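You operate a simulated robot arm through the tools that you are given. There is no shell and no other tool. Be economical: measure what you need, move in short steps, check, and stop when the job is done.

Carry out the task below with a simulated robot arm. There is one attempt and no reset: what you move stays moved.

JOB
Gauge the reel 4 sheet and set the load knob by the chart.
Fine: on the thickness gauge; foot up and head parked before the sheet comes out; put the sheet back.

The check looks at the end state, three seconds after you hand in, the way a careful person would. Anything else that was tipped, shoved, dropped, spilled or broken makes it a failure. Flat cloth is picked up by pressing the open fingertips on it (5 to 10 N) and closing them slowly along it; thin cloth reads only 2 to 8 mm in the jaws.

ROBOT AND FRAMES
A 6-joint arm with a two-finger parallel gripper, fixed in place. Base frame: the origin is at the foot of the arm, x ahead of it, y to its left, z up; the work surface is at about z = 87. Lengths are in cm, angles in rad, forces in N, time in s.
With the tool pointing down near the work surface it reaches from about 24 to 64 cm from the base axis. Its first joint turns from -1.152 to 1.152 rad. Payload 2.7 kg.
Tool frame: the origin (TCP) lies between the finger pads and is the grasp point; the fingertips stand 2.3 cm ahead of it; z points along the fingers, y is the line along which they close. Largest opening 9.4 cm; finger width 3.8, thickness 1; the body of the gripper, 5.4 by 9.6 cm, starts 3.9 cm behind the TCP.
Orientation is that of the tool frame in the base frame, as a unit quaternion [x, y, z, w]. With the fingers straight down and closing along the base's y, the tool's x points along the base's -x, its y along +y and its z along -z.

CONTROLS
- The arm moves only by the tool play_rows. Its argument "moves" is a list that holds one entry, the list of rows, each a list of 6 numbers: the shift along the tool's x, y, z in m, then the turn, a rotation vector about the tool's x, y, z in rad. In form: [[[x, y, z, rx, ry, rz], ...]]. A call has 1 to 8 rows; each row is the pose to reach, as a shift and turn from the pose commanded when the call began, along the tool's axes at that moment. "claw" is the opening, from 0 (shut) to 1 (fully open), set as the call begins (left out, the last holds). Each row takes 0.2 s and may step no farther than 5 cm and 0.15 rad from the row before; otherwise, or with a gripper value out of range, the whole call is refused. A pose out of reach is approached as far as the arm can. The call stops where the force on the tool passes 40 N (or 10 N more than at its start, if that is more) or the arm is blocked; 0.2 s more then pass. The fingers move at their own pace (about 4.5 cm/s each) and stop on an object; they squeeze with about 37 N. The grip force told is the motor's: it shows also when the fingers shut on nothing. Time passes only in rows, and 0.2 s behind the last, so rows that repeat a pose let the fingers close. The reply holds the time, the measured pose of the TCP, the force on the tool along the base axes, the opening and the grip force, in the units named above and with some noise, with the torque about the TCP (base axes, N m) and any sound that the robot's microphone picked up, and new pictures: "pictures" is both (left out), scene, wrist or none.
- Cameras (640 x 400 px; columns grow to the right, rows downward): "scene" is fixed at [5.14, -41.55, 140.92]; the picture's right is [0.93, -0.36, 0.00], its down [-0.19, -0.50, -0.84] and it looks along [0.30, 0.79, -0.53] (base axes); focal length 355 px, centre (320, 200). "wrist" rides on the gripper at [8.6, 1.6, -7.4] in the tool frame; the picture's right is [-0.18, 0.98, 0.00], its down [-0.58, -0.11, -0.81] and it looks along [-0.79, -0.15, 0.59] (tool axes); focal length 243 px, centre (320, 200). There is no depth. A picture from a camera that has moved, and an enlarged one, comes with that camera's place and axes in the base frame and with its lens.
- close_up(camera, box): a new picture of the part [left, top, right, bottom] of that camera's present view, enlarged. No time passes.
- close_job(): hands the job in; it is judged then, once.

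Work in short steps. Places have to be worked out from the pictures, the camera data and where the tool is seen: move nearer, look again, correct. Check each grasp and each placing, and mend what went wrong. You have 120 turns and 200 pictures in all, those below and enlarged ones among them. Open the gripper and draw the arm clear of the work before you hand the job in, unless the task says otherwise; then end with one line.

The tools are called after "Emit:" as a command line: name --argument value ..., lists and objects as JSON in quotes. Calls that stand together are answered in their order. play_rows: Moves the arm, as the interface text tells. Its arguments: {"type":"object","properties":{"moves":{"type":"array"},"claw":{"type":"number"},"pictures":{"type":"string","enum":["both","scene","wrist","none"]}},"required":["moves"]} The other tools are called the same way: close_up (camera, box) takes an enlarged picture of a part of a camera's view; close_job () hands the job in.

At the start:

```text
t: 0.0
tcp_pos: [36.1, 18.09, 119.69]
tcp_rot: [0.0, 1.0, 0.0, 0.0]
contact_force: [0.1, 0.8, -0.4]
torque: [0.0, 0.01, 0.04]
finger_gap: 9.36
finger_force: 0.0
```

scene: 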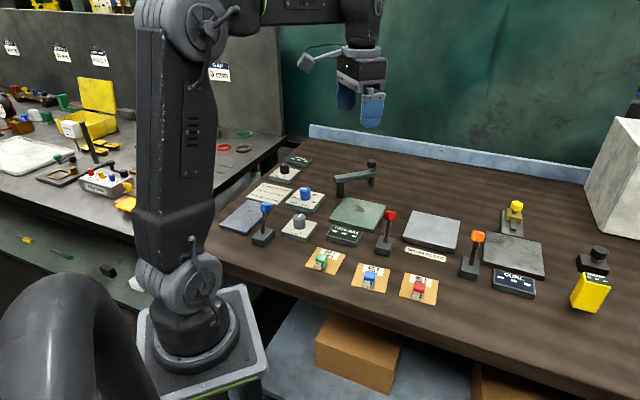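
wrist: 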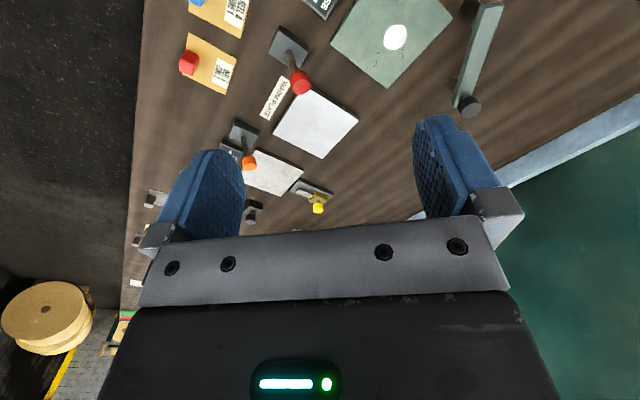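

The bench holds several stations; I'll enlarge the scene to read labels.

Emit:
close_up --camera "scene" --box '[210, 140, 370, 240]'

Emit:
close_up --camera "scene" --box '[290, 220, 450, 320]'

Emit:
close_up --camera "scene" --box '[370, 180, 530, 280]'

Emit:
close_up --camera "scene" --box '[480, 180, 640, 320]'

```text
4.00 times, centred on (290, 190) of scene
camera zoom: at [5.14, -41.55, 140.92], right [0.93, -0.36, 0.0], down [-0.19, -0.5, -0.84], along [0.3, 0.79, -0.53], focal length 1420 px, centre (440, 240)
```

zoom: 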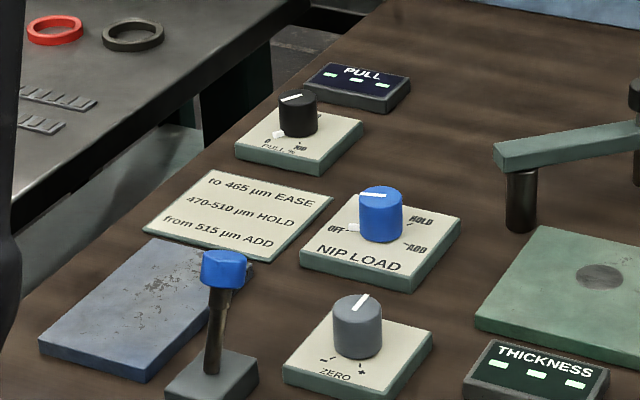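

```text
4.00 times, centred on (370, 270) of scene
camera zoom: at [5.14, -41.55, 140.92], right [0.93, -0.36, 0.0], down [-0.19, -0.5, -0.84], along [0.3, 0.79, -0.53], focal length 1420 px, centre (120, -80)
```

zoom: 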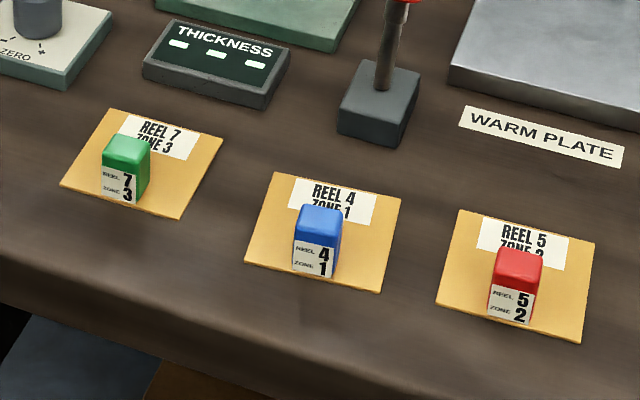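

```text
4.00 times, centred on (450, 230) of scene
camera zoom: at [5.14, -41.55, 140.92], right [0.93, -0.36, 0.0], down [-0.19, -0.5, -0.84], along [0.3, 0.79, -0.53], focal length 1420 px, centre (-200, 80)
```

zoom: 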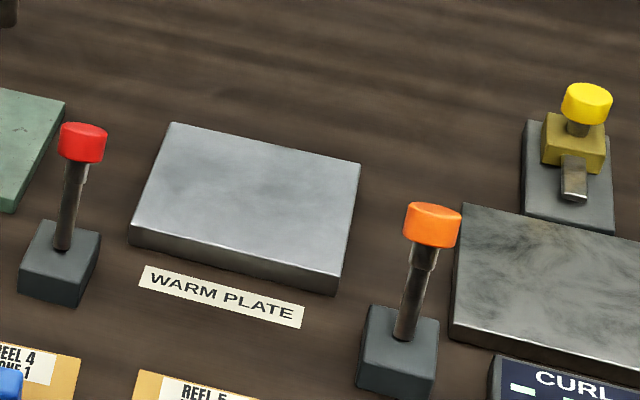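

```text
2.86 times, centred on (560, 250) of scene
camera zoom: at [5.14, -41.55, 140.92], right [0.93, -0.36, 0.0], down [-0.19, -0.5, -0.84], along [0.3, 0.79, -0.53], focal length 1014 px, centre (-366, 57)
```

zoom: 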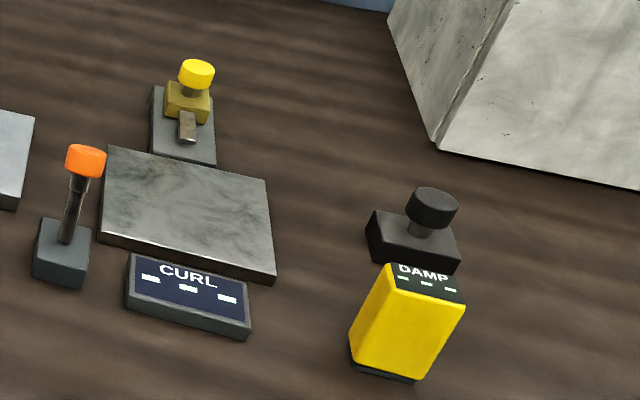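

I want a finer look at the gauge, levers and knobs from the scene camera before moving.

Emit:
close_up --camera "scene" --box '[320, 150, 400, 260]'

Emit:
close_up --camera "wrist" --box '[250, 0, 510, 130]'

Emit:
close_up --camera "scene" --box '[335, 250, 405, 300]'

Emit:
close_up --camera "scene" --box '[270, 170, 350, 250]'

```text
3.64 times, centred on (360, 205) of scene
camera zoom: at [5.14, -41.55, 140.92], right [0.93, -0.36, 0.0], down [-0.19, -0.5, -0.84], along [0.3, 0.79, -0.53], focal length 1290 px, centre (174, 182)
```

zoom: 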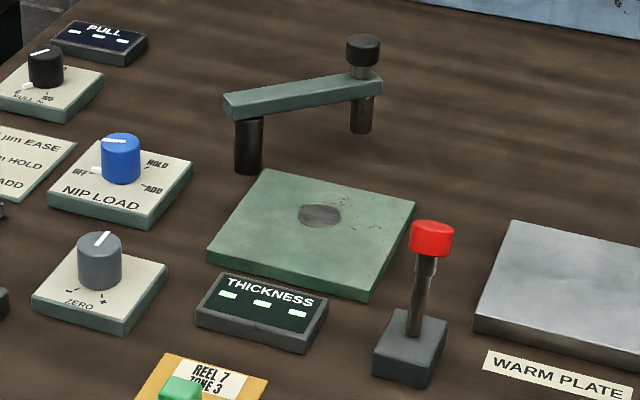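

```text
2.46 times, centred on (380, 65) of wrist
camera zoom: at [27.28, 19.91, 127.04], right [0.18, 0.98, 0.0], down [0.58, -0.11, 0.81], along [0.79, -0.15, -0.59], focal length 597 px, centre (172, 532)
```

zoom: 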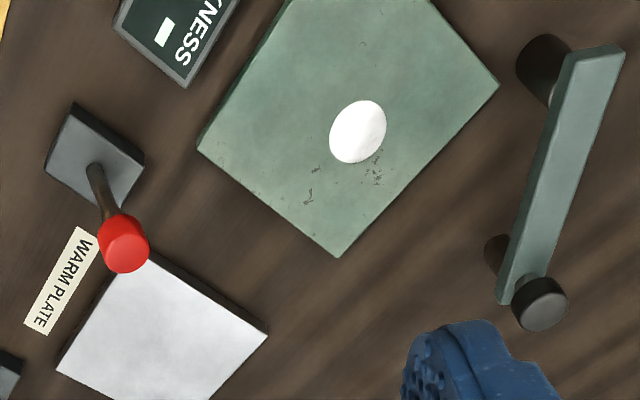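

```text
8.00 times, centred on (370, 275) of scene
camera zoom: at [5.14, -41.55, 140.92], right [0.93, -0.36, 0.0], down [-0.19, -0.5, -0.84], along [0.3, 0.79, -0.53], focal length 2839 px, centre (-80, -400)
```

zoom: 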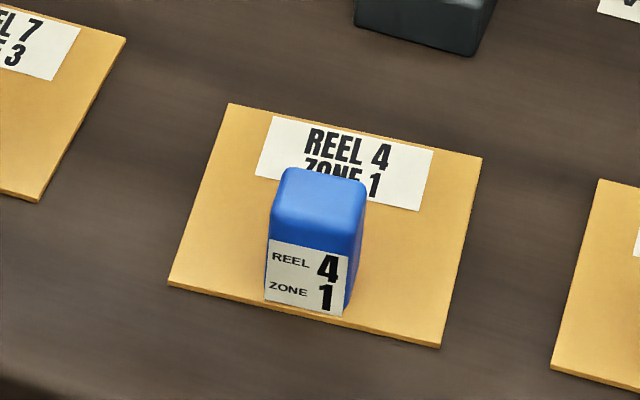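

```text
5.00 times, centred on (310, 210) of scene
camera zoom: at [5.14, -41.55, 140.92], right [0.93, -0.36, 0.0], down [-0.19, -0.5, -0.84], along [0.3, 0.79, -0.53], focal length 1774 px, centre (370, 150)
```

zoom: 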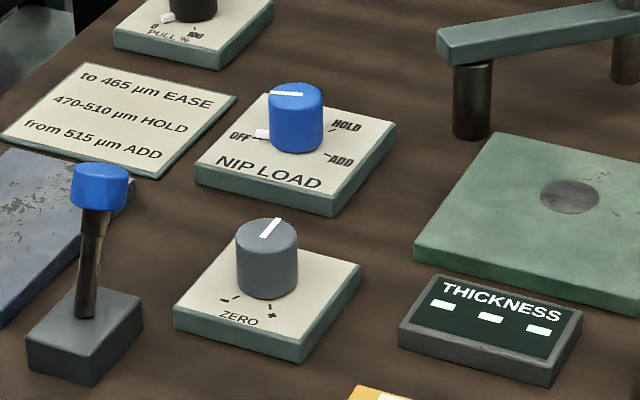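

Reel sheets are stiff cards with a block handle. I'll tilt the wrist camera to look down at the gauge for measurement.

Emit:
play_rows --moves '[[[0, 0, 0.03, 0, 0.15, 0], [0, 0, 0.06, 0, 0.3, 0], [0, 0, 0.08, 0, 0.42, 0], [0, 0, 0.08, 0, 0.42, 0]]]' --pictures "wrist"

```text
t: 1.0
tcp_pos: [36.12, 18.34, 111.65]
tcp_rot: [0.0, 0.978, -0.001, -0.209]
contact_force: [0.2, -0.5, -0.3]
torque: [-0.03, -0.02, -0.01]
finger_gap: 9.41
finger_force: 0.1
camera wrist: at [31.09, 20.04, 121.93], right [0.17, 0.98, -0.07], down [0.86, -0.11, 0.5], along [0.48, -0.15, -0.86], focal length 243 px, centre (320, 200)
```

wrist: 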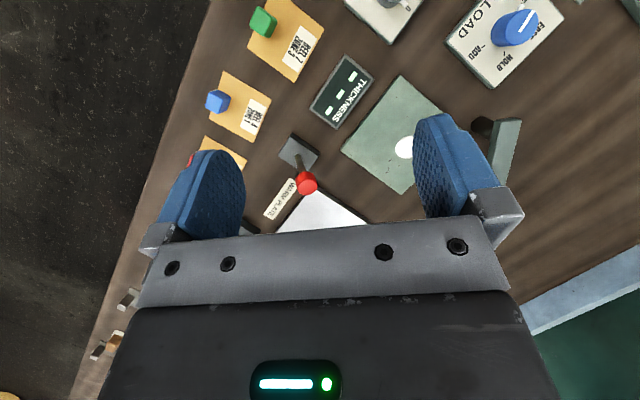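

Now zoom into that wrist view for exact features.

Emit:
close_up --camera "wrist" --box '[190, 50, 350, 210]'

Emit:
close_up --camera "wrist" --box '[330, 0, 570, 200]'

```text
2.50 times, centred on (270, 130) of wrist
camera zoom: at [31.09, 20.04, 121.93], right [0.17, 0.98, -0.07], down [0.86, -0.11, 0.5], along [0.48, -0.15, -0.86], focal length 606 px, centre (445, 375)
```

zoom: 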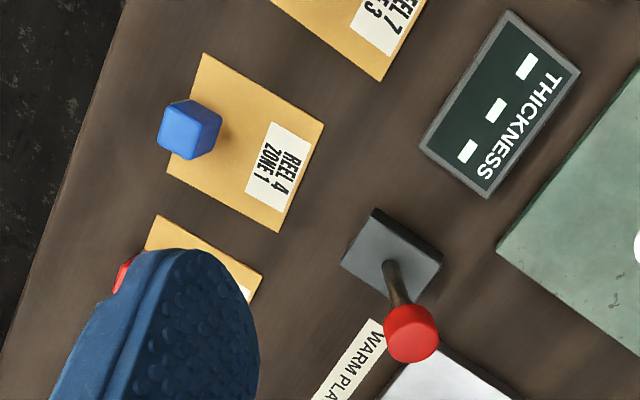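

```text
2.00 times, centred on (450, 100) of wrist
camera zoom: at [31.09, 20.04, 121.93], right [0.17, 0.98, -0.07], down [0.86, -0.11, 0.5], along [0.48, -0.15, -0.86], focal length 485 px, centre (60, 400)
```

zoom: 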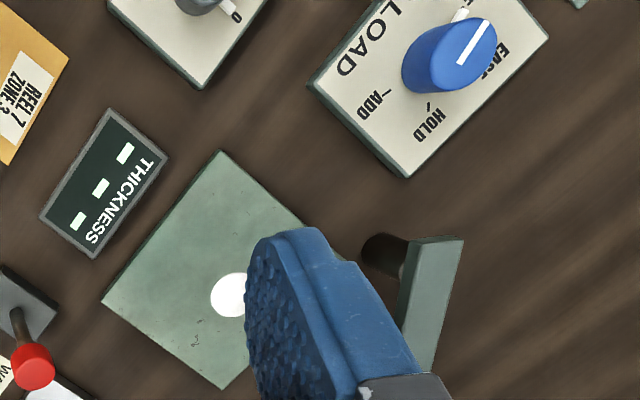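

Estimates: head pivot ≈(40.4,37.8), knob ≈(50.2,36.6,96.5), anvil spot ≈(43,27.7), red lever leans back with knob ≈(43,14.3,95.8). I'll level the tool and approach the head for a nearer look.

Emit:
play_rows --moves '[[[-0.022, 0.03, 0, 0, -0.14, 0], [-0.044, 0.06, 0, 0, -0.28, 0], [-0.066, 0.09, 0, 0, -0.42, 0], [-0.066, 0.1, 0, 0, -0.42, 0]]]' --pictures "both"

```text
t: 2.0
tcp_pos: [42.18, 28.22, 108.95]
tcp_rot: [-0.001, 1.0, 0.0, 0.001]
contact_force: [-0.6, -0.6, 0.1]
torque: [-0.04, 0.01, 0.01]
finger_gap: 9.37
finger_force: 0.1
camera wrist: at [33.24, 30.0, 116.28], right [0.18, 0.98, 0.0], down [0.58, -0.11, 0.81], along [0.79, -0.15, -0.59], focal length 243 px, centre (320, 200)
```

scene: 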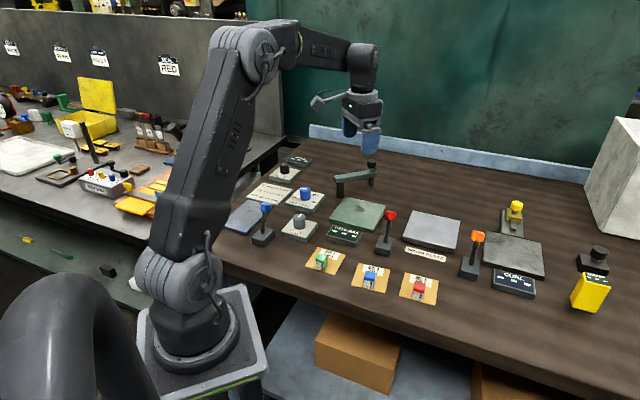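
wrist: 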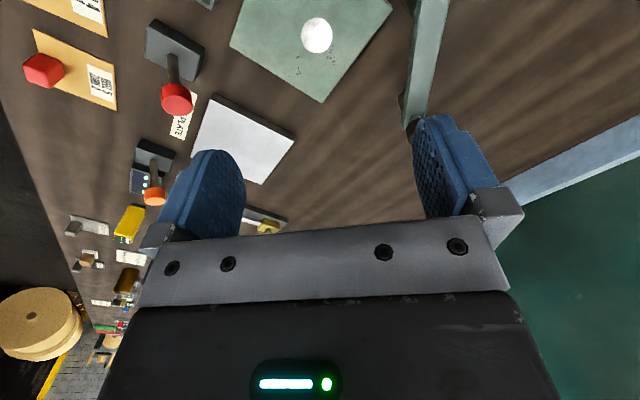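

The arm's foot end is hidden behind the right finger. I move over its knob so it appears between the fingers.

Emit:
play_rows --moves '[[[-0.025, 0.03, 0.015, 0, 0, 0], [-0.05, 0.06, 0.03, 0, 0, 0], [-0.07, 0.083, 0.04, 0, 0, 0], [-0.07, 0.083, 0.04, 0, 0, 0]]]' --pictures "wrist"

Emit:
close_up --camera "wrist" --box '[230, 0, 430, 200]'

Emit:
close_up --camera "scene" --box '[320, 100, 400, 200]'

```text
t: 3.0
tcp_pos: [49.05, 36.61, 105.18]
tcp_rot: [0.0, 1.0, -0.001, -0.001]
contact_force: [-0.3, -0.8, 0.0]
torque: [0.0, 0.01, -0.02]
finger_gap: 9.4
finger_force: 0.1
camera wrist: at [40.27, 38.34, 112.48], right [0.18, 0.98, 0.0], down [0.58, -0.11, 0.81], along [0.79, -0.15, -0.59], focal length 243 px, centre (320, 200)
```

wrist: 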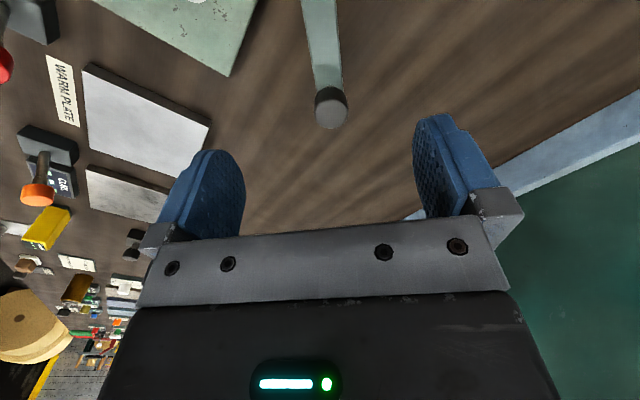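

```text
2.00 times, centred on (330, 100) of wrist
camera zoom: at [40.27, 38.34, 112.48], right [0.18, 0.98, 0.0], down [0.58, -0.11, 0.81], along [0.79, -0.15, -0.59], focal length 485 px, centre (300, 400)
```

zoom: 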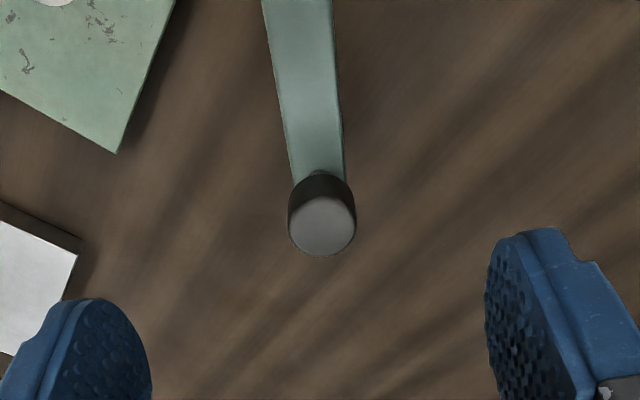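

```text
4.00 times, centred on (360, 150) of scene
camera zoom: at [5.15, -41.54, 140.92], right [0.93, -0.36, 0.0], down [-0.19, -0.5, -0.84], along [0.3, 0.79, -0.53], focal length 1420 px, centre (160, 400)
```

zoom: 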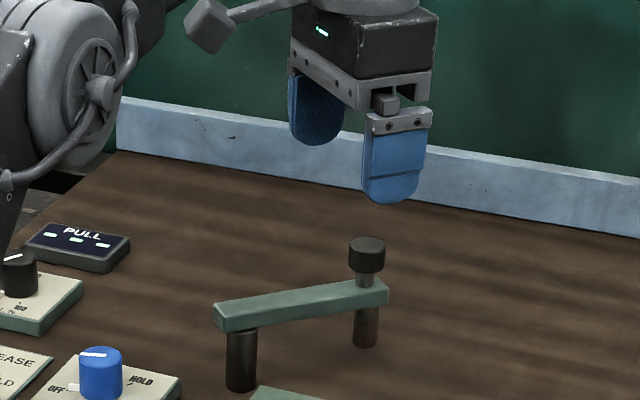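

Knob top ≈(50.4,37.2,97.4), ø≈2.4. Descend around it with the fingers open.

Emit:
play_rows --moves '[[[-0.013, 0.006, 0.03, 0, 0, 0], [-0.013, 0.006, 0.055, 0, 0, 0], [-0.013, 0.006, 0.08, 0, 0, 0], [-0.013, 0.006, 0.08, 0, 0, 0]]]' --pictures "both"

```text
t: 4.0
tcp_pos: [50.46, 37.22, 97.0]
tcp_rot: [0.0, 1.0, 0.0, -0.001]
contact_force: [0.7, 0.4, -0.1]
torque: [-0.02, -0.02, 0.01]
finger_gap: 9.41
finger_force: 0.0
camera wrist: at [41.71, 38.84, 104.38], right [0.18, 0.98, 0.0], down [0.58, -0.11, 0.81], along [0.79, -0.15, -0.59], focal length 243 px, centre (320, 200)
```

scene: 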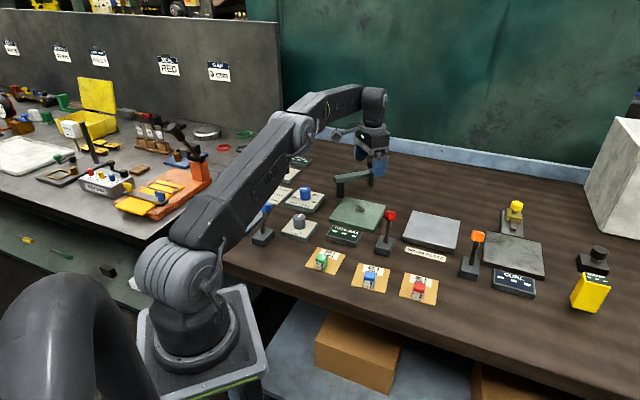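
wrist: 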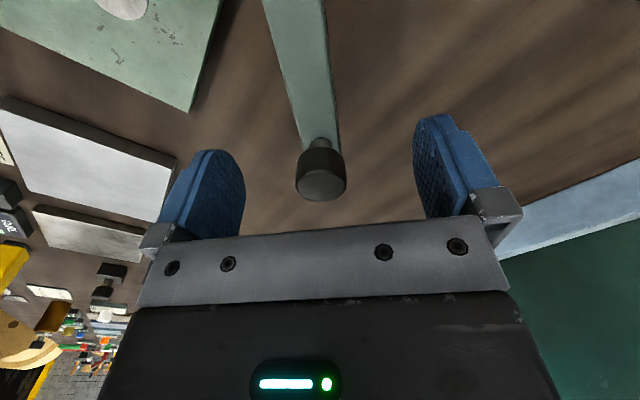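

Knob sits right at the TCP. Close to grip it.

Emit:
play_rows --moves '[[[0, 0, 0.003, 0, 0, 0], [0, 0, 0.003, 0, 0, 0], [0, 0, 0.003, 0, 0, 0], [0, 0, 0.003, 0, 0, 0], [0, 0, 0.003, 0, 0, 0]]]' --claw 0.2 --pictures "wrist"

```text
t: 5.2
tcp_pos: [50.5, 37.1, 96.65]
tcp_rot: [-0.001, 1.0, -0.001, -0.001]
contact_force: [-2.4, -7.1, 0.7]
torque: [0.05, 0.28, -0.02]
finger_gap: 2.54
finger_force: 45.2
camera wrist: at [41.72, 38.8, 104.11], right [0.18, 0.98, 0.0], down [0.58, -0.11, 0.81], along [0.79, -0.15, -0.59], focal length 243 px, centre (320, 200)
```

wrist: 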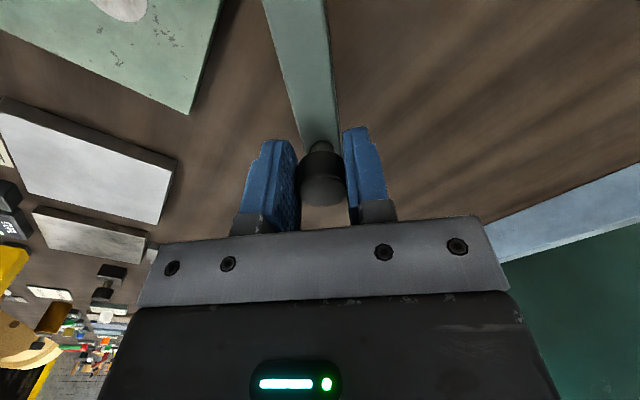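

Gripped (gap 2.54). Now swing along the arc about the pivot ≈(40.2,37.9), first 24°.

Emit:
play_rows --moves '[[[0.0013, -0.0107, 0, 0, 0, 0.105], [0.0037, -0.0212, 0, 0, 0, 0.209], [0.0073, -0.0314, 0, 0, 0, 0.314], [0.0118, -0.0412, 0, 0, 0, 0.419]]]' --pictures "both"

```text
t: 6.2
tcp_pos: [49.13, 32.89, 96.78]
tcp_rot: [0.21, 0.978, 0.0, 0.0]
contact_force: [3.1, -1.3, 1.0]
torque: [-0.31, -0.19, -0.04]
finger_gap: 2.55
finger_force: 45.3
camera wrist: at [41.81, 38.03, 104.09], right [0.57, 0.82, 0.0], down [0.49, -0.34, 0.81], along [0.66, -0.46, -0.59], focal length 243 px, centre (320, 200)
```

scene: 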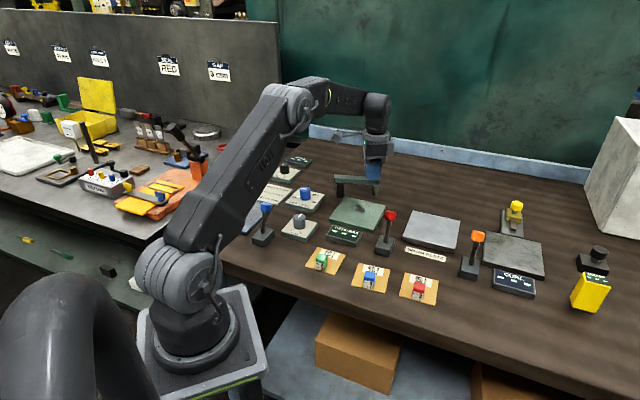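
wrist: 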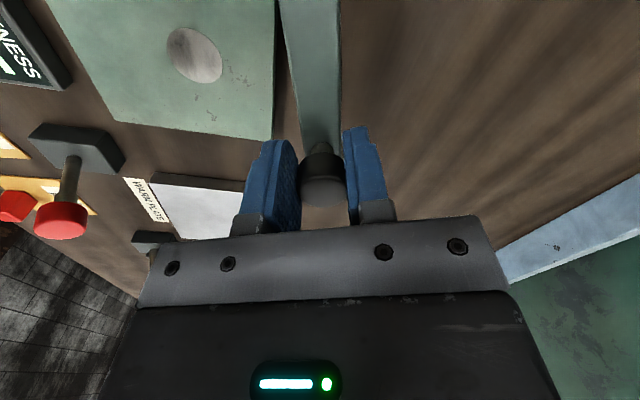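

The arm swings with almost no resistance. Continue another 40°.

Emit:
play_rows --moves '[[[0.001, -0.0143, 0, 0, 0, 0.14], [0.004, -0.0284, 0, 0, 0, 0.279], [0.0089, -0.0419, 0, 0, 0, 0.419], [0.0157, -0.0546, 0, 0, 0, 0.558], [0.0241, -0.0662, 0, 0, 0, 0.698]]]' --pictures "both"

Emit:
close_up --camera "scene" --box '[310, 140, 410, 260]'

```text
t: 7.4
tcp_pos: [44.11, 28.36, 96.71]
tcp_rot: [0.529, 0.849, 0.002, -0.002]
contact_force: [-11.3, 32.1, -3.9]
torque: [0.21, 0.1, 0.34]
finger_gap: 2.54
finger_force: 44.8
camera wrist: at [41.69, 36.86, 104.17], right [0.96, 0.27, 0.0], down [0.16, -0.57, 0.8], along [0.21, -0.77, -0.6], focal length 243 px, centre (320, 200)
```

scene: 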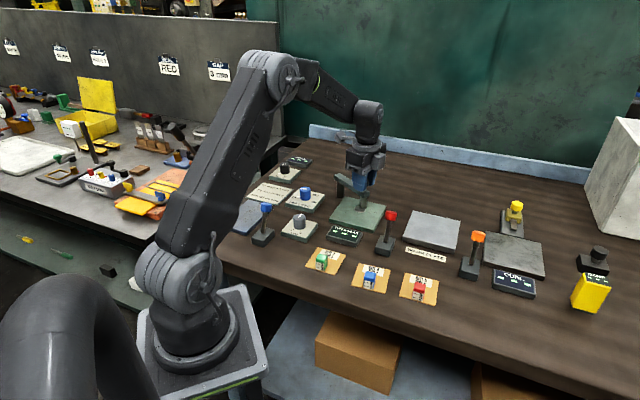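
wrist: 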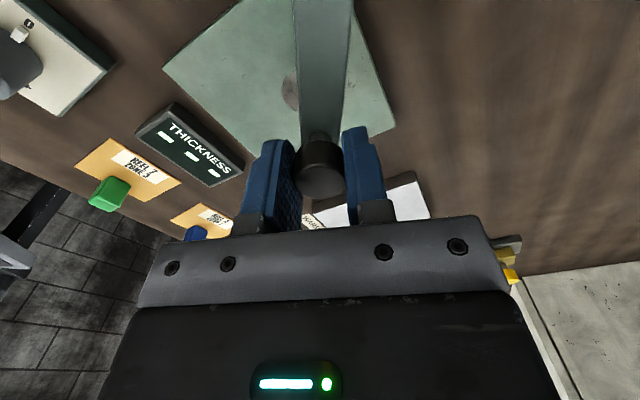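

```text
3.33 times, centred on (360, 200) of scene
camera zoom: at [5.12, -41.46, 140.95], right [0.93, -0.36, 0.0], down [-0.19, -0.5, -0.84], along [0.3, 0.79, -0.54], focal length 1183 px, centre (187, 200)
```

zoom: 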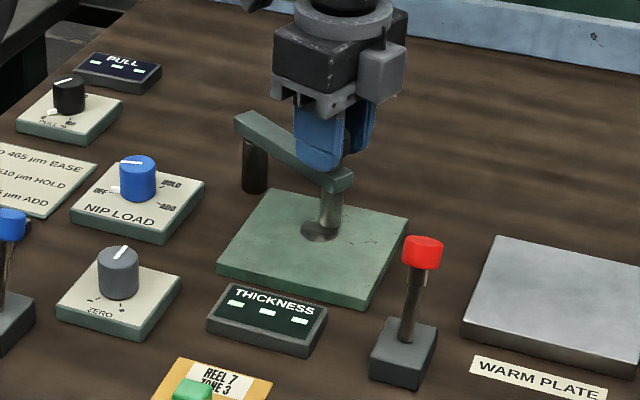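

Over-tight radially (≈33 N toward the pivot), so my radius is slightly big: relieve 3 mm inward and advance 6° to the spot.

Emit:
play_rows --moves '[[[0.003, 0, 0, 0, 0, 0], [0.0033, -0.005, 0, 0, 0, 0.05], [0.0036, -0.009, 0, 0, 0, 0.09], [0.0036, -0.009, 0, 0, 0, 0.09]]]' --pictures "wrist"

Emit:
close_up --camera "scene" --box '[330, 180, 390, 260]'

```text
t: 8.4
tcp_pos: [43.35, 28.16, 96.8]
tcp_rot: [0.567, 0.824, 0.001, -0.001]
contact_force: [-5.7, 27.1, -4.2]
torque: [0.35, 0.07, 0.25]
finger_gap: 2.51
finger_force: 44.8
camera wrist: at [41.51, 36.84, 104.14], right [0.98, 0.18, 0.0], down [0.11, -0.58, 0.81], along [0.14, -0.79, -0.59], focal length 243 px, centre (320, 200)
```

wrist: 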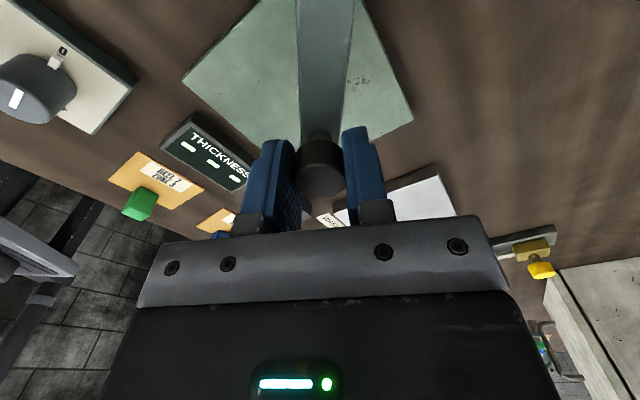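

```text
5.00 times, centred on (360, 220) of scene
camera zoom: at [5.13, -41.47, 140.94], right [0.93, -0.36, 0.0], down [-0.19, -0.5, -0.84], along [0.3, 0.79, -0.54], focal length 1774 px, centre (120, 100)
```

zoom: 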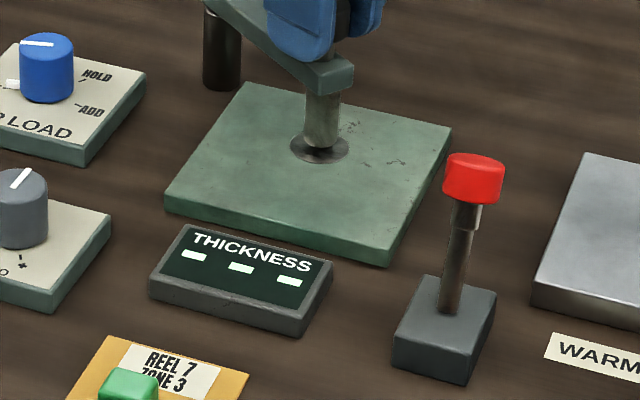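

The foot is nearly over the spot; relieve a bit more and nudge ~0.4 cm further to find a stop/centre.

Emit:
play_rows --moves '[[[0.003, 0, 0, 0, 0, 0], [0.004, -0.002, 0, 0, 0, 0.02], [0.005, -0.004, 0, 0, 0, 0.04], [0.005, -0.004, 0, 0, 0, 0.04]]]' --pictures "none"

Emit:
close_up --camera "scene" --box '[330, 180, 390, 260]'

```text
t: 9.4
tcp_pos: [43.2, 28.07, 96.82]
tcp_rot: [0.584, 0.811, 0.003, 0.002]
contact_force: [33.0, 9.4, -7.7]
torque: [-1.27, -0.43, 0.31]
finger_gap: 2.56
finger_force: 45.3
```

```text
5.00 times, centred on (360, 220) of scene
camera zoom: at [5.24, -41.51, 140.93], right [0.93, -0.36, 0.0], down [-0.19, -0.5, -0.84], along [0.3, 0.79, -0.54], focal length 1774 px, centre (120, 100)
```

zoom: 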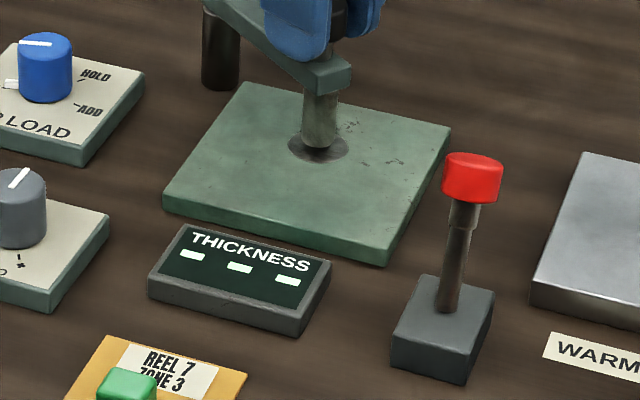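

A hard stop (+33 N against the swing): head is home over the anvil. Release and lift.

Emit:
play_rows --moves '[[[0, 0.003, 0, 0, 0, 0], [0, 0.003, 0, 0, 0, 0], [0, 0.003, -0.03, 0, 0, 0], [0, 0.003, -0.07, 0, 0, 0], [0, 0.003, -0.1, 0, 0, 0]]]' --claw 0.6 --pictures "both"

```text
t: 10.6
tcp_pos: [43.28, 28.01, 107.0]
tcp_rot: [0.584, 0.812, 0.0, 0.0]
contact_force: [-0.2, -0.4, -0.1]
torque: [-0.02, -0.03, 0.0]
finger_gap: 5.63
finger_force: 0.1
camera wrist: at [41.8, 36.78, 114.3], right [0.99, 0.14, 0.0], down [0.08, -0.59, 0.81], along [0.11, -0.8, -0.59], focal length 243 px, centre (320, 200)
```

scene: 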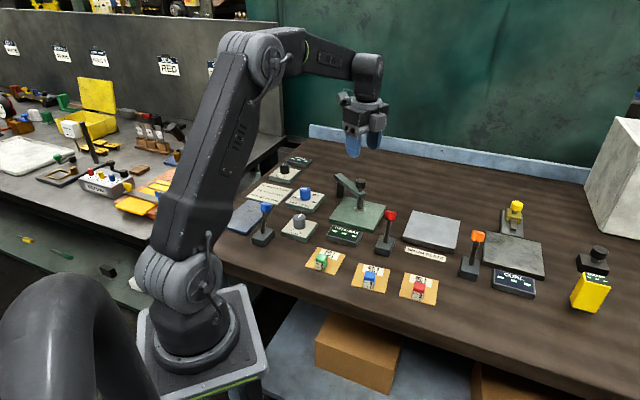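
wrist: 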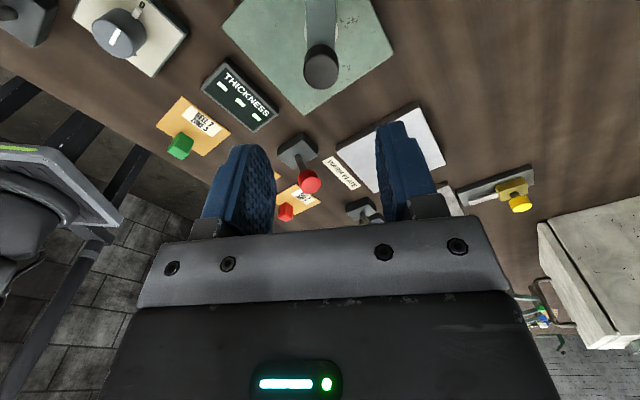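

Head is over the anvil, foot still up. Now move above the red lever (knob ≈(43.4,14.9,95.7)), turning so fingers straddle it along its throw direction (~(.63,.78)).

Emit:
play_rows --moves '[[[-0.031, -0.0104, 0, 0, 0, -0.14], [-0.062, -0.0209, 0, 0, 0, -0.28], [-0.093, -0.031, 0.02, 0, 0, -0.42], [-0.124, -0.0417, 0.035, 0, 0, -0.56], [-0.124, -0.0417, 0.035, 0, 0, -0.56]]]' --pictures "both"

```text
t: 11.8
tcp_pos: [42.92, 15.02, 103.21]
tcp_rot: [0.336, 0.942, 0.001, 0.001]
contact_force: [0.0, -0.9, -0.1]
torque: [-0.01, 0.02, 0.05]
finger_gap: 5.67
finger_force: 0.0
camera wrist: at [37.18, 21.91, 110.66], right [0.76, 0.64, 0.0], down [0.38, -0.45, 0.81], along [0.52, -0.62, -0.59], focal length 243 px, centre (320, 200)
```

scene: 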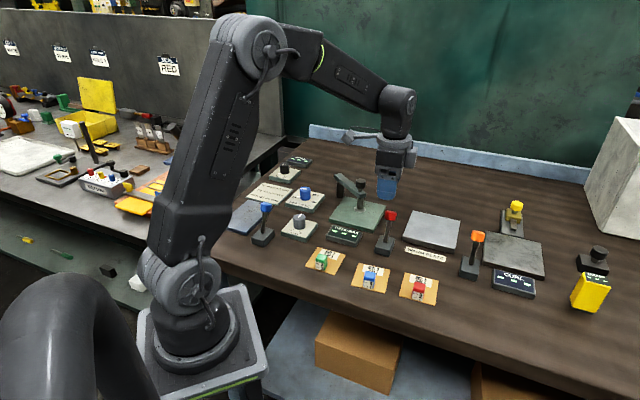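
wrist: 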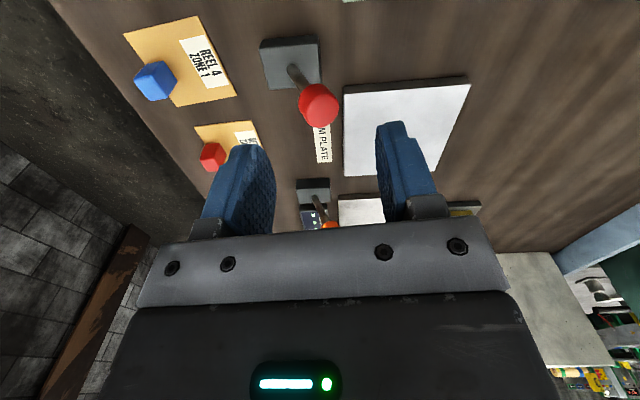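

Knob is centred between the fingers, lean along the closing axis. Descend to straddle it.

Emit:
play_rows --moves '[[[0, 0, 0.03, 0, 0, 0], [0, 0, 0.05, 0, 0, 0], [0, 0, 0.063, 0, 0, 0]]]' --pictures "wrist"

```text
t: 12.6
tcp_pos: [43.05, 15.19, 96.87]
tcp_rot: [0.338, 0.941, 0.0, 0.0]
contact_force: [0.0, -0.1, 0.1]
torque: [-0.03, -0.04, 0.0]
finger_gap: 5.65
finger_force: 0.0
camera wrist: at [37.28, 21.98, 104.34], right [0.77, 0.64, 0.0], down [0.38, -0.45, 0.81], along [0.52, -0.62, -0.59], focal length 243 px, centre (320, 200)
```

wrist: 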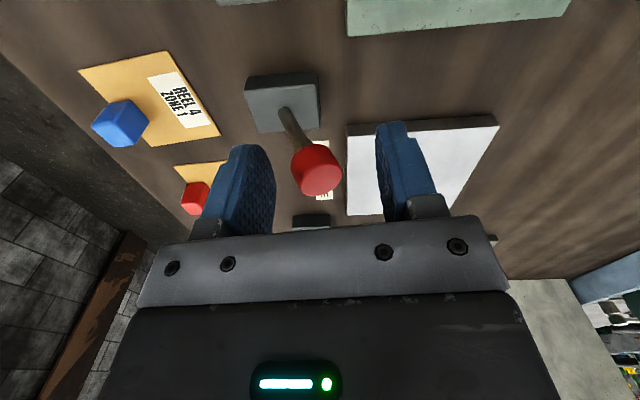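

Pull toward the front (−tool y) in small steps.

Emit:
play_rows --moves '[[[0, -0.015, 0, 0, 0, 0], [0, -0.022, 0, 0, 0, 0], [0, -0.03, 0, 0, 0, 0], [0, -0.038, 0, 0, 0, 0], [0, -0.045, 0, 0, 0, 0]]]' --pictures "wrist"

Emit:
close_up --camera "scene" --box '[320, 180, 420, 260]'

```text
t: 13.8
tcp_pos: [40.16, 11.75, 96.89]
tcp_rot: [0.337, 0.942, 0.0, 0.0]
contact_force: [-0.8, 0.8, 1.6]
torque: [0.0, -0.02, 0.04]
finger_gap: 5.66
finger_force: 0.4
camera wrist: at [34.43, 18.57, 104.23], right [0.77, 0.64, 0.0], down [0.38, -0.45, 0.81], along [0.52, -0.62, -0.59], focal length 243 px, centre (320, 200)
```

wrist: 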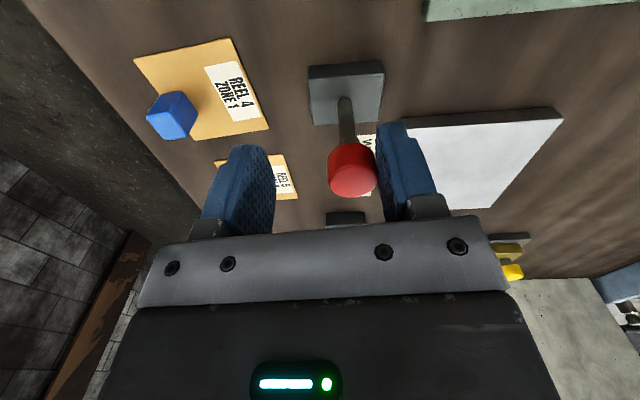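

```text
5.00 times, centred on (370, 220) of scene
camera zoom: at [5.14, -41.54, 140.92], right [0.93, -0.36, 0.0], down [-0.19, -0.5, -0.84], along [0.3, 0.79, -0.53], focal length 1774 px, centre (70, 100)
```

zoom: 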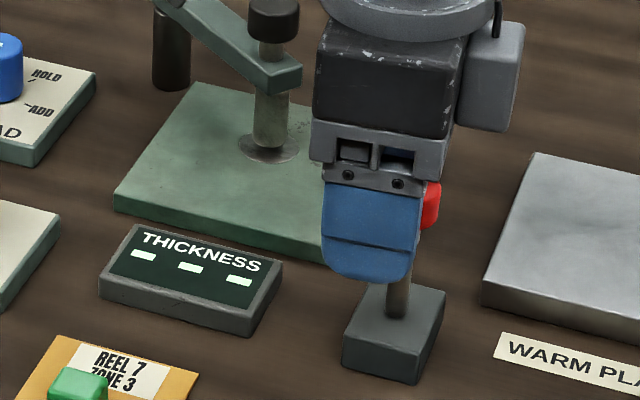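

Lever moves freely, now about upright. Continue forward.

Emit:
play_rows --moves '[[[0, -0.008, 0, 0, 0, 0], [0, -0.016, 0, 0, 0, 0], [0, -0.024, 0, 0, 0, 0], [0, -0.03, 0, 0, 0, 0]]]' --pictures "wrist"

Emit:
close_up --camera "scene" --box '[320, 180, 420, 260]'

```text
t: 14.8
tcp_pos: [38.54, 9.45, 96.99]
tcp_rot: [0.336, 0.942, 0.004, 0.005]
contact_force: [11.6, 16.8, 5.2]
torque: [0.32, -0.58, 0.12]
finger_gap: 6.56
finger_force: 10.1
camera wrist: at [32.63, 16.27, 104.34], right [0.76, 0.64, 0.01], down [0.37, -0.46, 0.81], along [0.53, -0.61, -0.59], focal length 243 px, centre (320, 200)
```

wrist: 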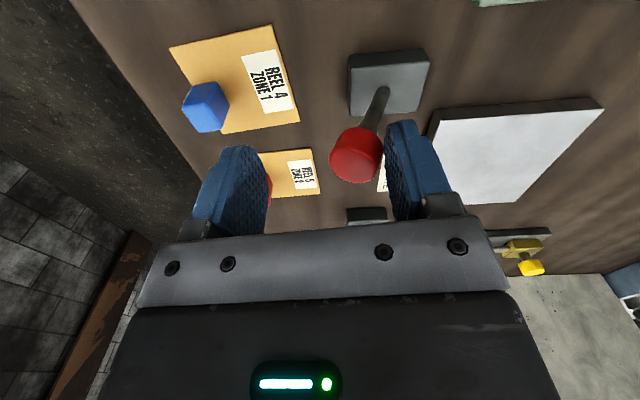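

```text
5.00 times, centred on (370, 220) of scene
camera zoom: at [5.17, -41.5, 140.93], right [0.93, -0.36, 0.0], down [-0.19, -0.5, -0.84], along [0.3, 0.79, -0.54], focal length 1774 px, centre (70, 100)
```

zoom: 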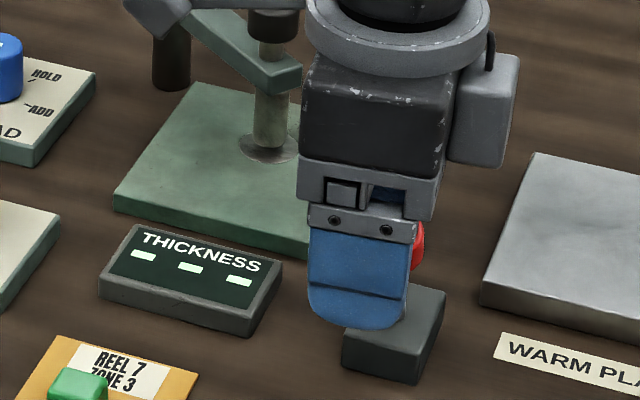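

The lever hit its stop (20 N). Back off slightly and look at the foot and display.

Emit:
play_rows --moves '[[[0, 0.01, 0, 0, 0, 0], [0, 0.016, 0, 0, 0, 0], [0, 0.016, 0, 0, 0, 0], [0, 0.016, 0, 0, 0, 0]]]' --pictures "wrist"

Emit:
close_up --camera "scene" --box '[320, 170, 420, 260]'

```text
t: 15.8
tcp_pos: [39.24, 10.62, 96.87]
tcp_rot: [0.337, 0.942, -0.002, -0.001]
contact_force: [0.1, -0.2, 0.7]
torque: [-0.05, 0.01, -0.01]
finger_gap: 5.62
finger_force: 0.0
camera wrist: at [33.52, 17.4, 104.23], right [0.77, 0.64, 0.0], down [0.38, -0.45, 0.81], along [0.52, -0.62, -0.59], focal length 243 px, centre (320, 200)
```

wrist: 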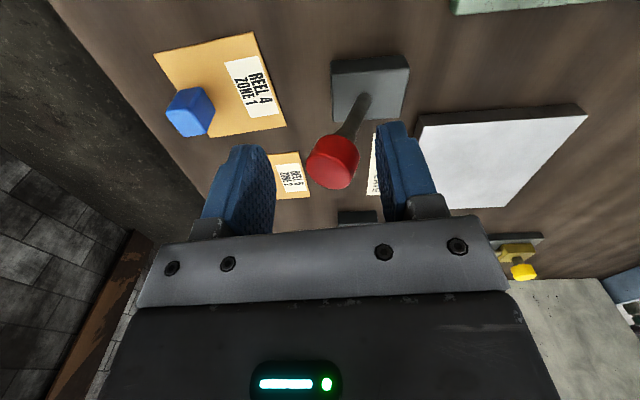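

```text
4.44 times, centred on (370, 215) of scene
camera zoom: at [5.14, -41.55, 140.92], right [0.93, -0.36, 0.0], down [-0.19, -0.5, -0.84], along [0.3, 0.79, -0.53], focal length 1577 px, centre (98, 133)
```

zoom: 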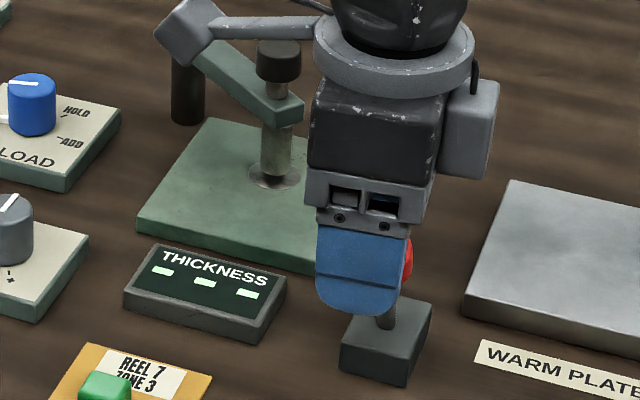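

Lift off the lever to see the foot and display clearly.

Emit:
play_rows --moves '[[[0, 0.003, -0.04, 0, 0, 0], [0, 0.003, -0.08, 0, 0, 0], [0, 0.003, -0.12, 0, 0, 0], [0, 0.003, -0.12, 0, 0, 0]]]' --pictures "none"

Emit:
close_up --camera "scene" --box '[320, 160, 420, 260]'

Emit:
close_up --camera "scene" --box '[335, 165, 385, 215]'

```text
t: 16.8
tcp_pos: [39.37, 10.83, 108.85]
tcp_rot: [0.337, 0.941, -0.001, 0.0]
contact_force: [0.3, -0.1, -0.1]
torque: [-0.01, 0.03, -0.02]
finger_gap: 5.65
finger_force: 0.1
```

```text
4.00 times, centred on (370, 210) of scene
camera zoom: at [5.14, -41.55, 140.92], right [0.93, -0.36, 0.0], down [-0.19, -0.5, -0.84], along [0.3, 0.79, -0.53], focal length 1420 px, centre (120, 160)
```

zoom: 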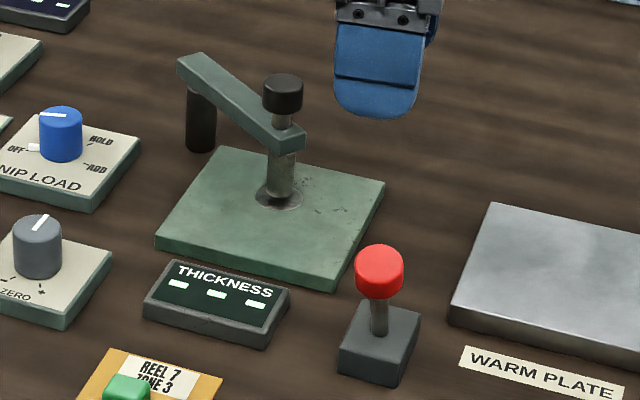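

```text
8.00 times, centred on (360, 190) of scene
camera zoom: at [5.14, -41.55, 140.92], right [0.93, -0.36, 0.0], down [-0.19, -0.5, -0.84], along [0.3, 0.79, -0.53], focal length 2839 px, centre (0, 280)
```

zoom: 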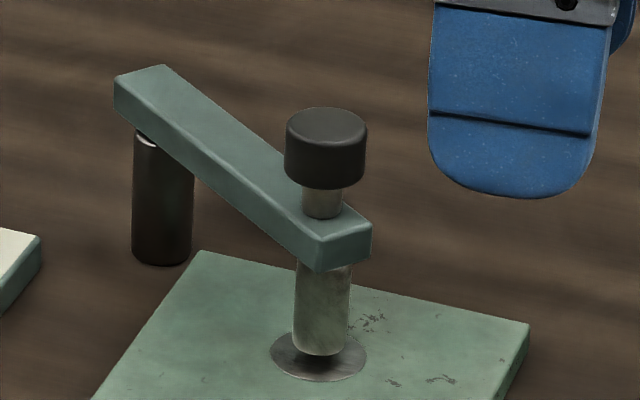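

The foot didn't drop, so the red lever may not be the foot control. Check the full scene for what changed before deciding.

Emit:
play_rows --moves '[[[0, 0, 0, 0, 0, 0]]]' --pictures "both"

Emit:
close_up --camera "scene" --box '[380, 180, 560, 310]'

```text
t: 17.2
tcp_pos: [39.4, 10.72, 109.0]
tcp_rot: [0.337, 0.942, 0.0, 0.0]
contact_force: [0.2, 0.2, 1.1]
torque: [0.0, -0.01, -0.01]
finger_gap: 5.65
finger_force: 0.1
camera wrist: at [33.57, 17.6, 116.28], right [0.77, 0.64, 0.0], down [0.38, -0.45, 0.81], along [0.52, -0.62, -0.59], focal length 243 px, centre (320, 200)
```

scene: 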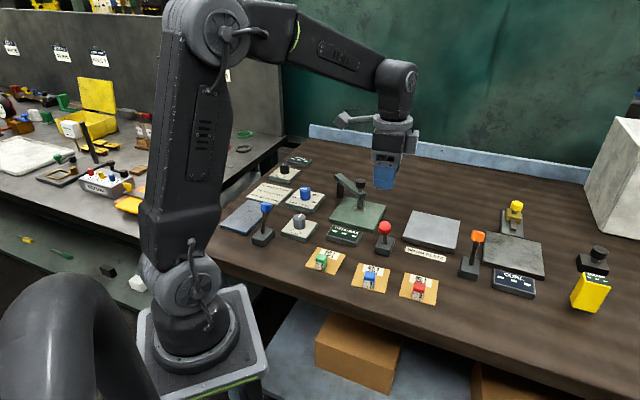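
wrist: 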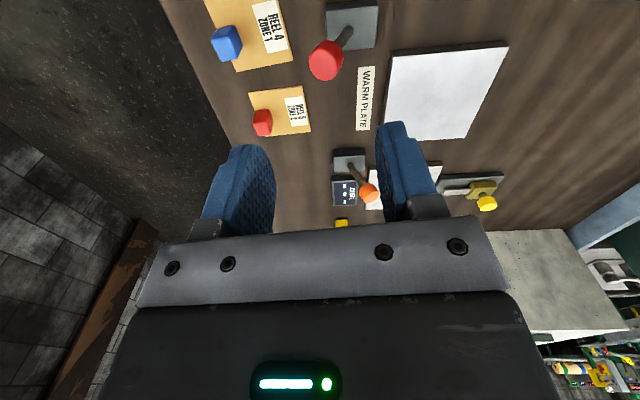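

```text
3.08 times, centred on (470, 245) of scene
camera zoom: at [5.14, -41.55, 140.92], right [0.93, -0.36, 0.0], down [-0.19, -0.5, -0.84], along [0.3, 0.79, -0.53], focal length 1092 px, centre (-142, 62)
```

zoom: 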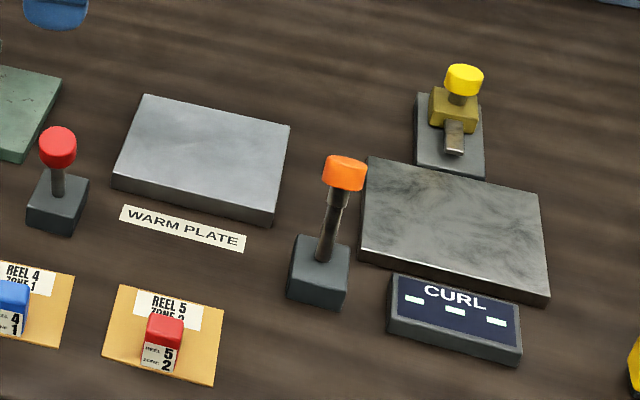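

Red lever seems to belong to the WARM PLATE, so I'll put it back where it was. Descend around it and push it back.

Emit:
play_rows --moves '[[[0, 0, 0.05, 0, 0, 0], [0, 0, 0.09, 0, 0, 0], [0, 0, 0.12, 0, 0, 0], [0, 0.02, 0.12, 0, 0, 0], [0, 0.035, 0.12, 0, 0, 0], [0, 0.05, 0.12, 0, 0, 0], [0, 0.06, 0.12, 0, 0, 0], [0, 0.067, 0.12, 0, 0, 0]]]' --pictures "wrist"

```text
t: 19.0
tcp_pos: [43.86, 15.84, 96.91]
tcp_rot: [0.338, 0.941, -0.001, -0.002]
contact_force: [-5.4, -5.5, 1.4]
torque: [-0.07, 0.14, -0.07]
finger_gap: 5.92
finger_force: 3.5
camera wrist: at [37.99, 22.77, 104.24], right [0.77, 0.64, 0.0], down [0.38, -0.45, 0.81], along [0.52, -0.62, -0.59], focal length 243 px, centre (320, 200)
```

wrist: 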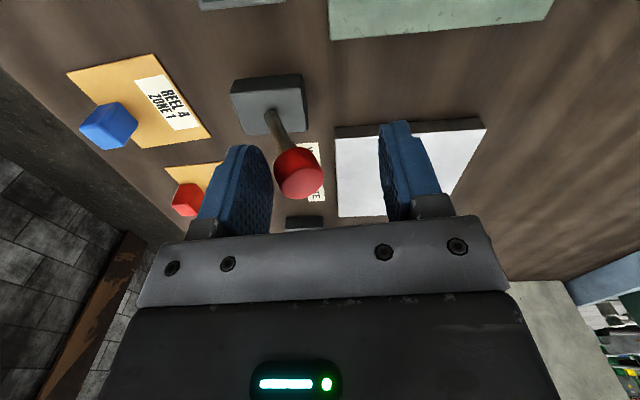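

Nearly at the back stop; push 3 mm more, back off and lift.

Emit:
play_rows --moves '[[[0, 0.003, 0, 0, 0, 0], [0, 0.004, 0, 0, 0, 0], [0, -0.01, 0, 0, 0, 0], [0, -0.01, -0.04, 0, 0, 0], [0, -0.01, -0.08, 0, 0, 0], [0, -0.01, -0.12, 0, 0, 0]]]' --pictures "none"

Emit:
close_up --camera "scene" --box '[320, 160, 420, 260]'

Emit:
close_up --camera "wrist" --box '[180, 0, 460, 170]'

```text
t: 20.4
tcp_pos: [43.29, 15.09, 108.81]
tcp_rot: [0.337, 0.941, 0.001, 0.0]
contact_force: [0.5, 0.3, 0.1]
torque: [0.0, 0.03, 0.0]
finger_gap: 5.67
finger_force: 0.0
```

```text
4.00 times, centred on (370, 210) of scene
camera zoom: at [5.14, -41.55, 140.92], right [0.93, -0.36, 0.0], down [-0.19, -0.5, -0.84], along [0.3, 0.79, -0.53], focal length 1420 px, centre (120, 160)
```

zoom: 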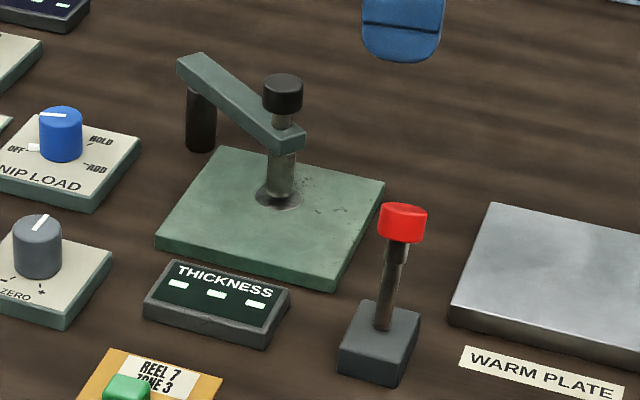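

```text
2.29 times, centred on (320, 85) of wrist
camera zoom: at [37.53, 22.0, 116.31], right [0.77, 0.64, 0.0], down [0.38, -0.45, 0.81], along [0.52, -0.62, -0.59], focal length 555 px, centre (320, 463)
```

zoom: 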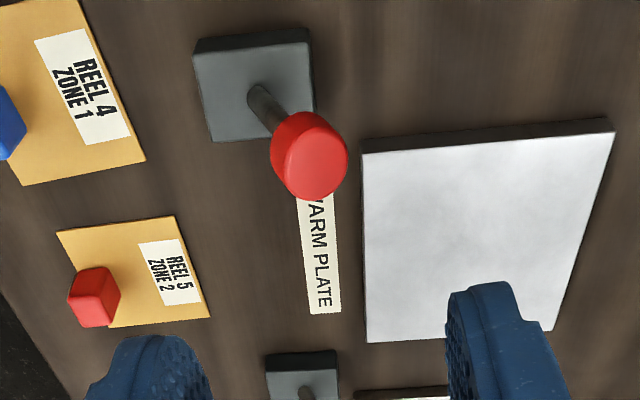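

Lever restored. The knob on a neck above the head looks like the foot plunger; go back over it with the earlier orientation to grip and press it.

Emit:
play_rows --moves '[[[0.021, 0.025, 0, 0, 0, 0.14], [0.042, 0.05, 0, 0, 0, 0.28], [0.063, 0.075, 0.02, 0, 0, 0.42], [0.083, 0.1, 0.04, 0, 0, 0.56], [0.083, 0.1, 0.04, 0, 0, 0.56]]]' --pictures "wrist"

```text
t: 21.6
tcp_pos: [43.32, 28.08, 104.72]
tcp_rot: [0.584, 0.812, 0.0, 0.0]
contact_force: [0.1, 0.2, -0.9]
torque: [-0.01, 0.04, 0.01]
finger_gap: 5.6
finger_force: 0.1
camera wrist: at [41.96, 36.86, 112.19], right [0.99, 0.14, 0.0], down [0.08, -0.59, 0.81], along [0.11, -0.8, -0.59], focal length 243 px, centre (320, 200)
```

wrist: 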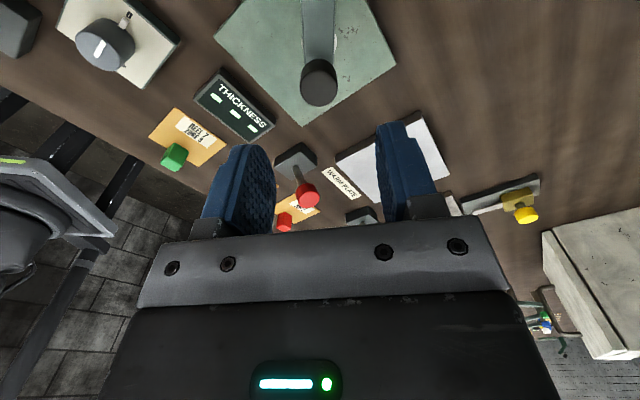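

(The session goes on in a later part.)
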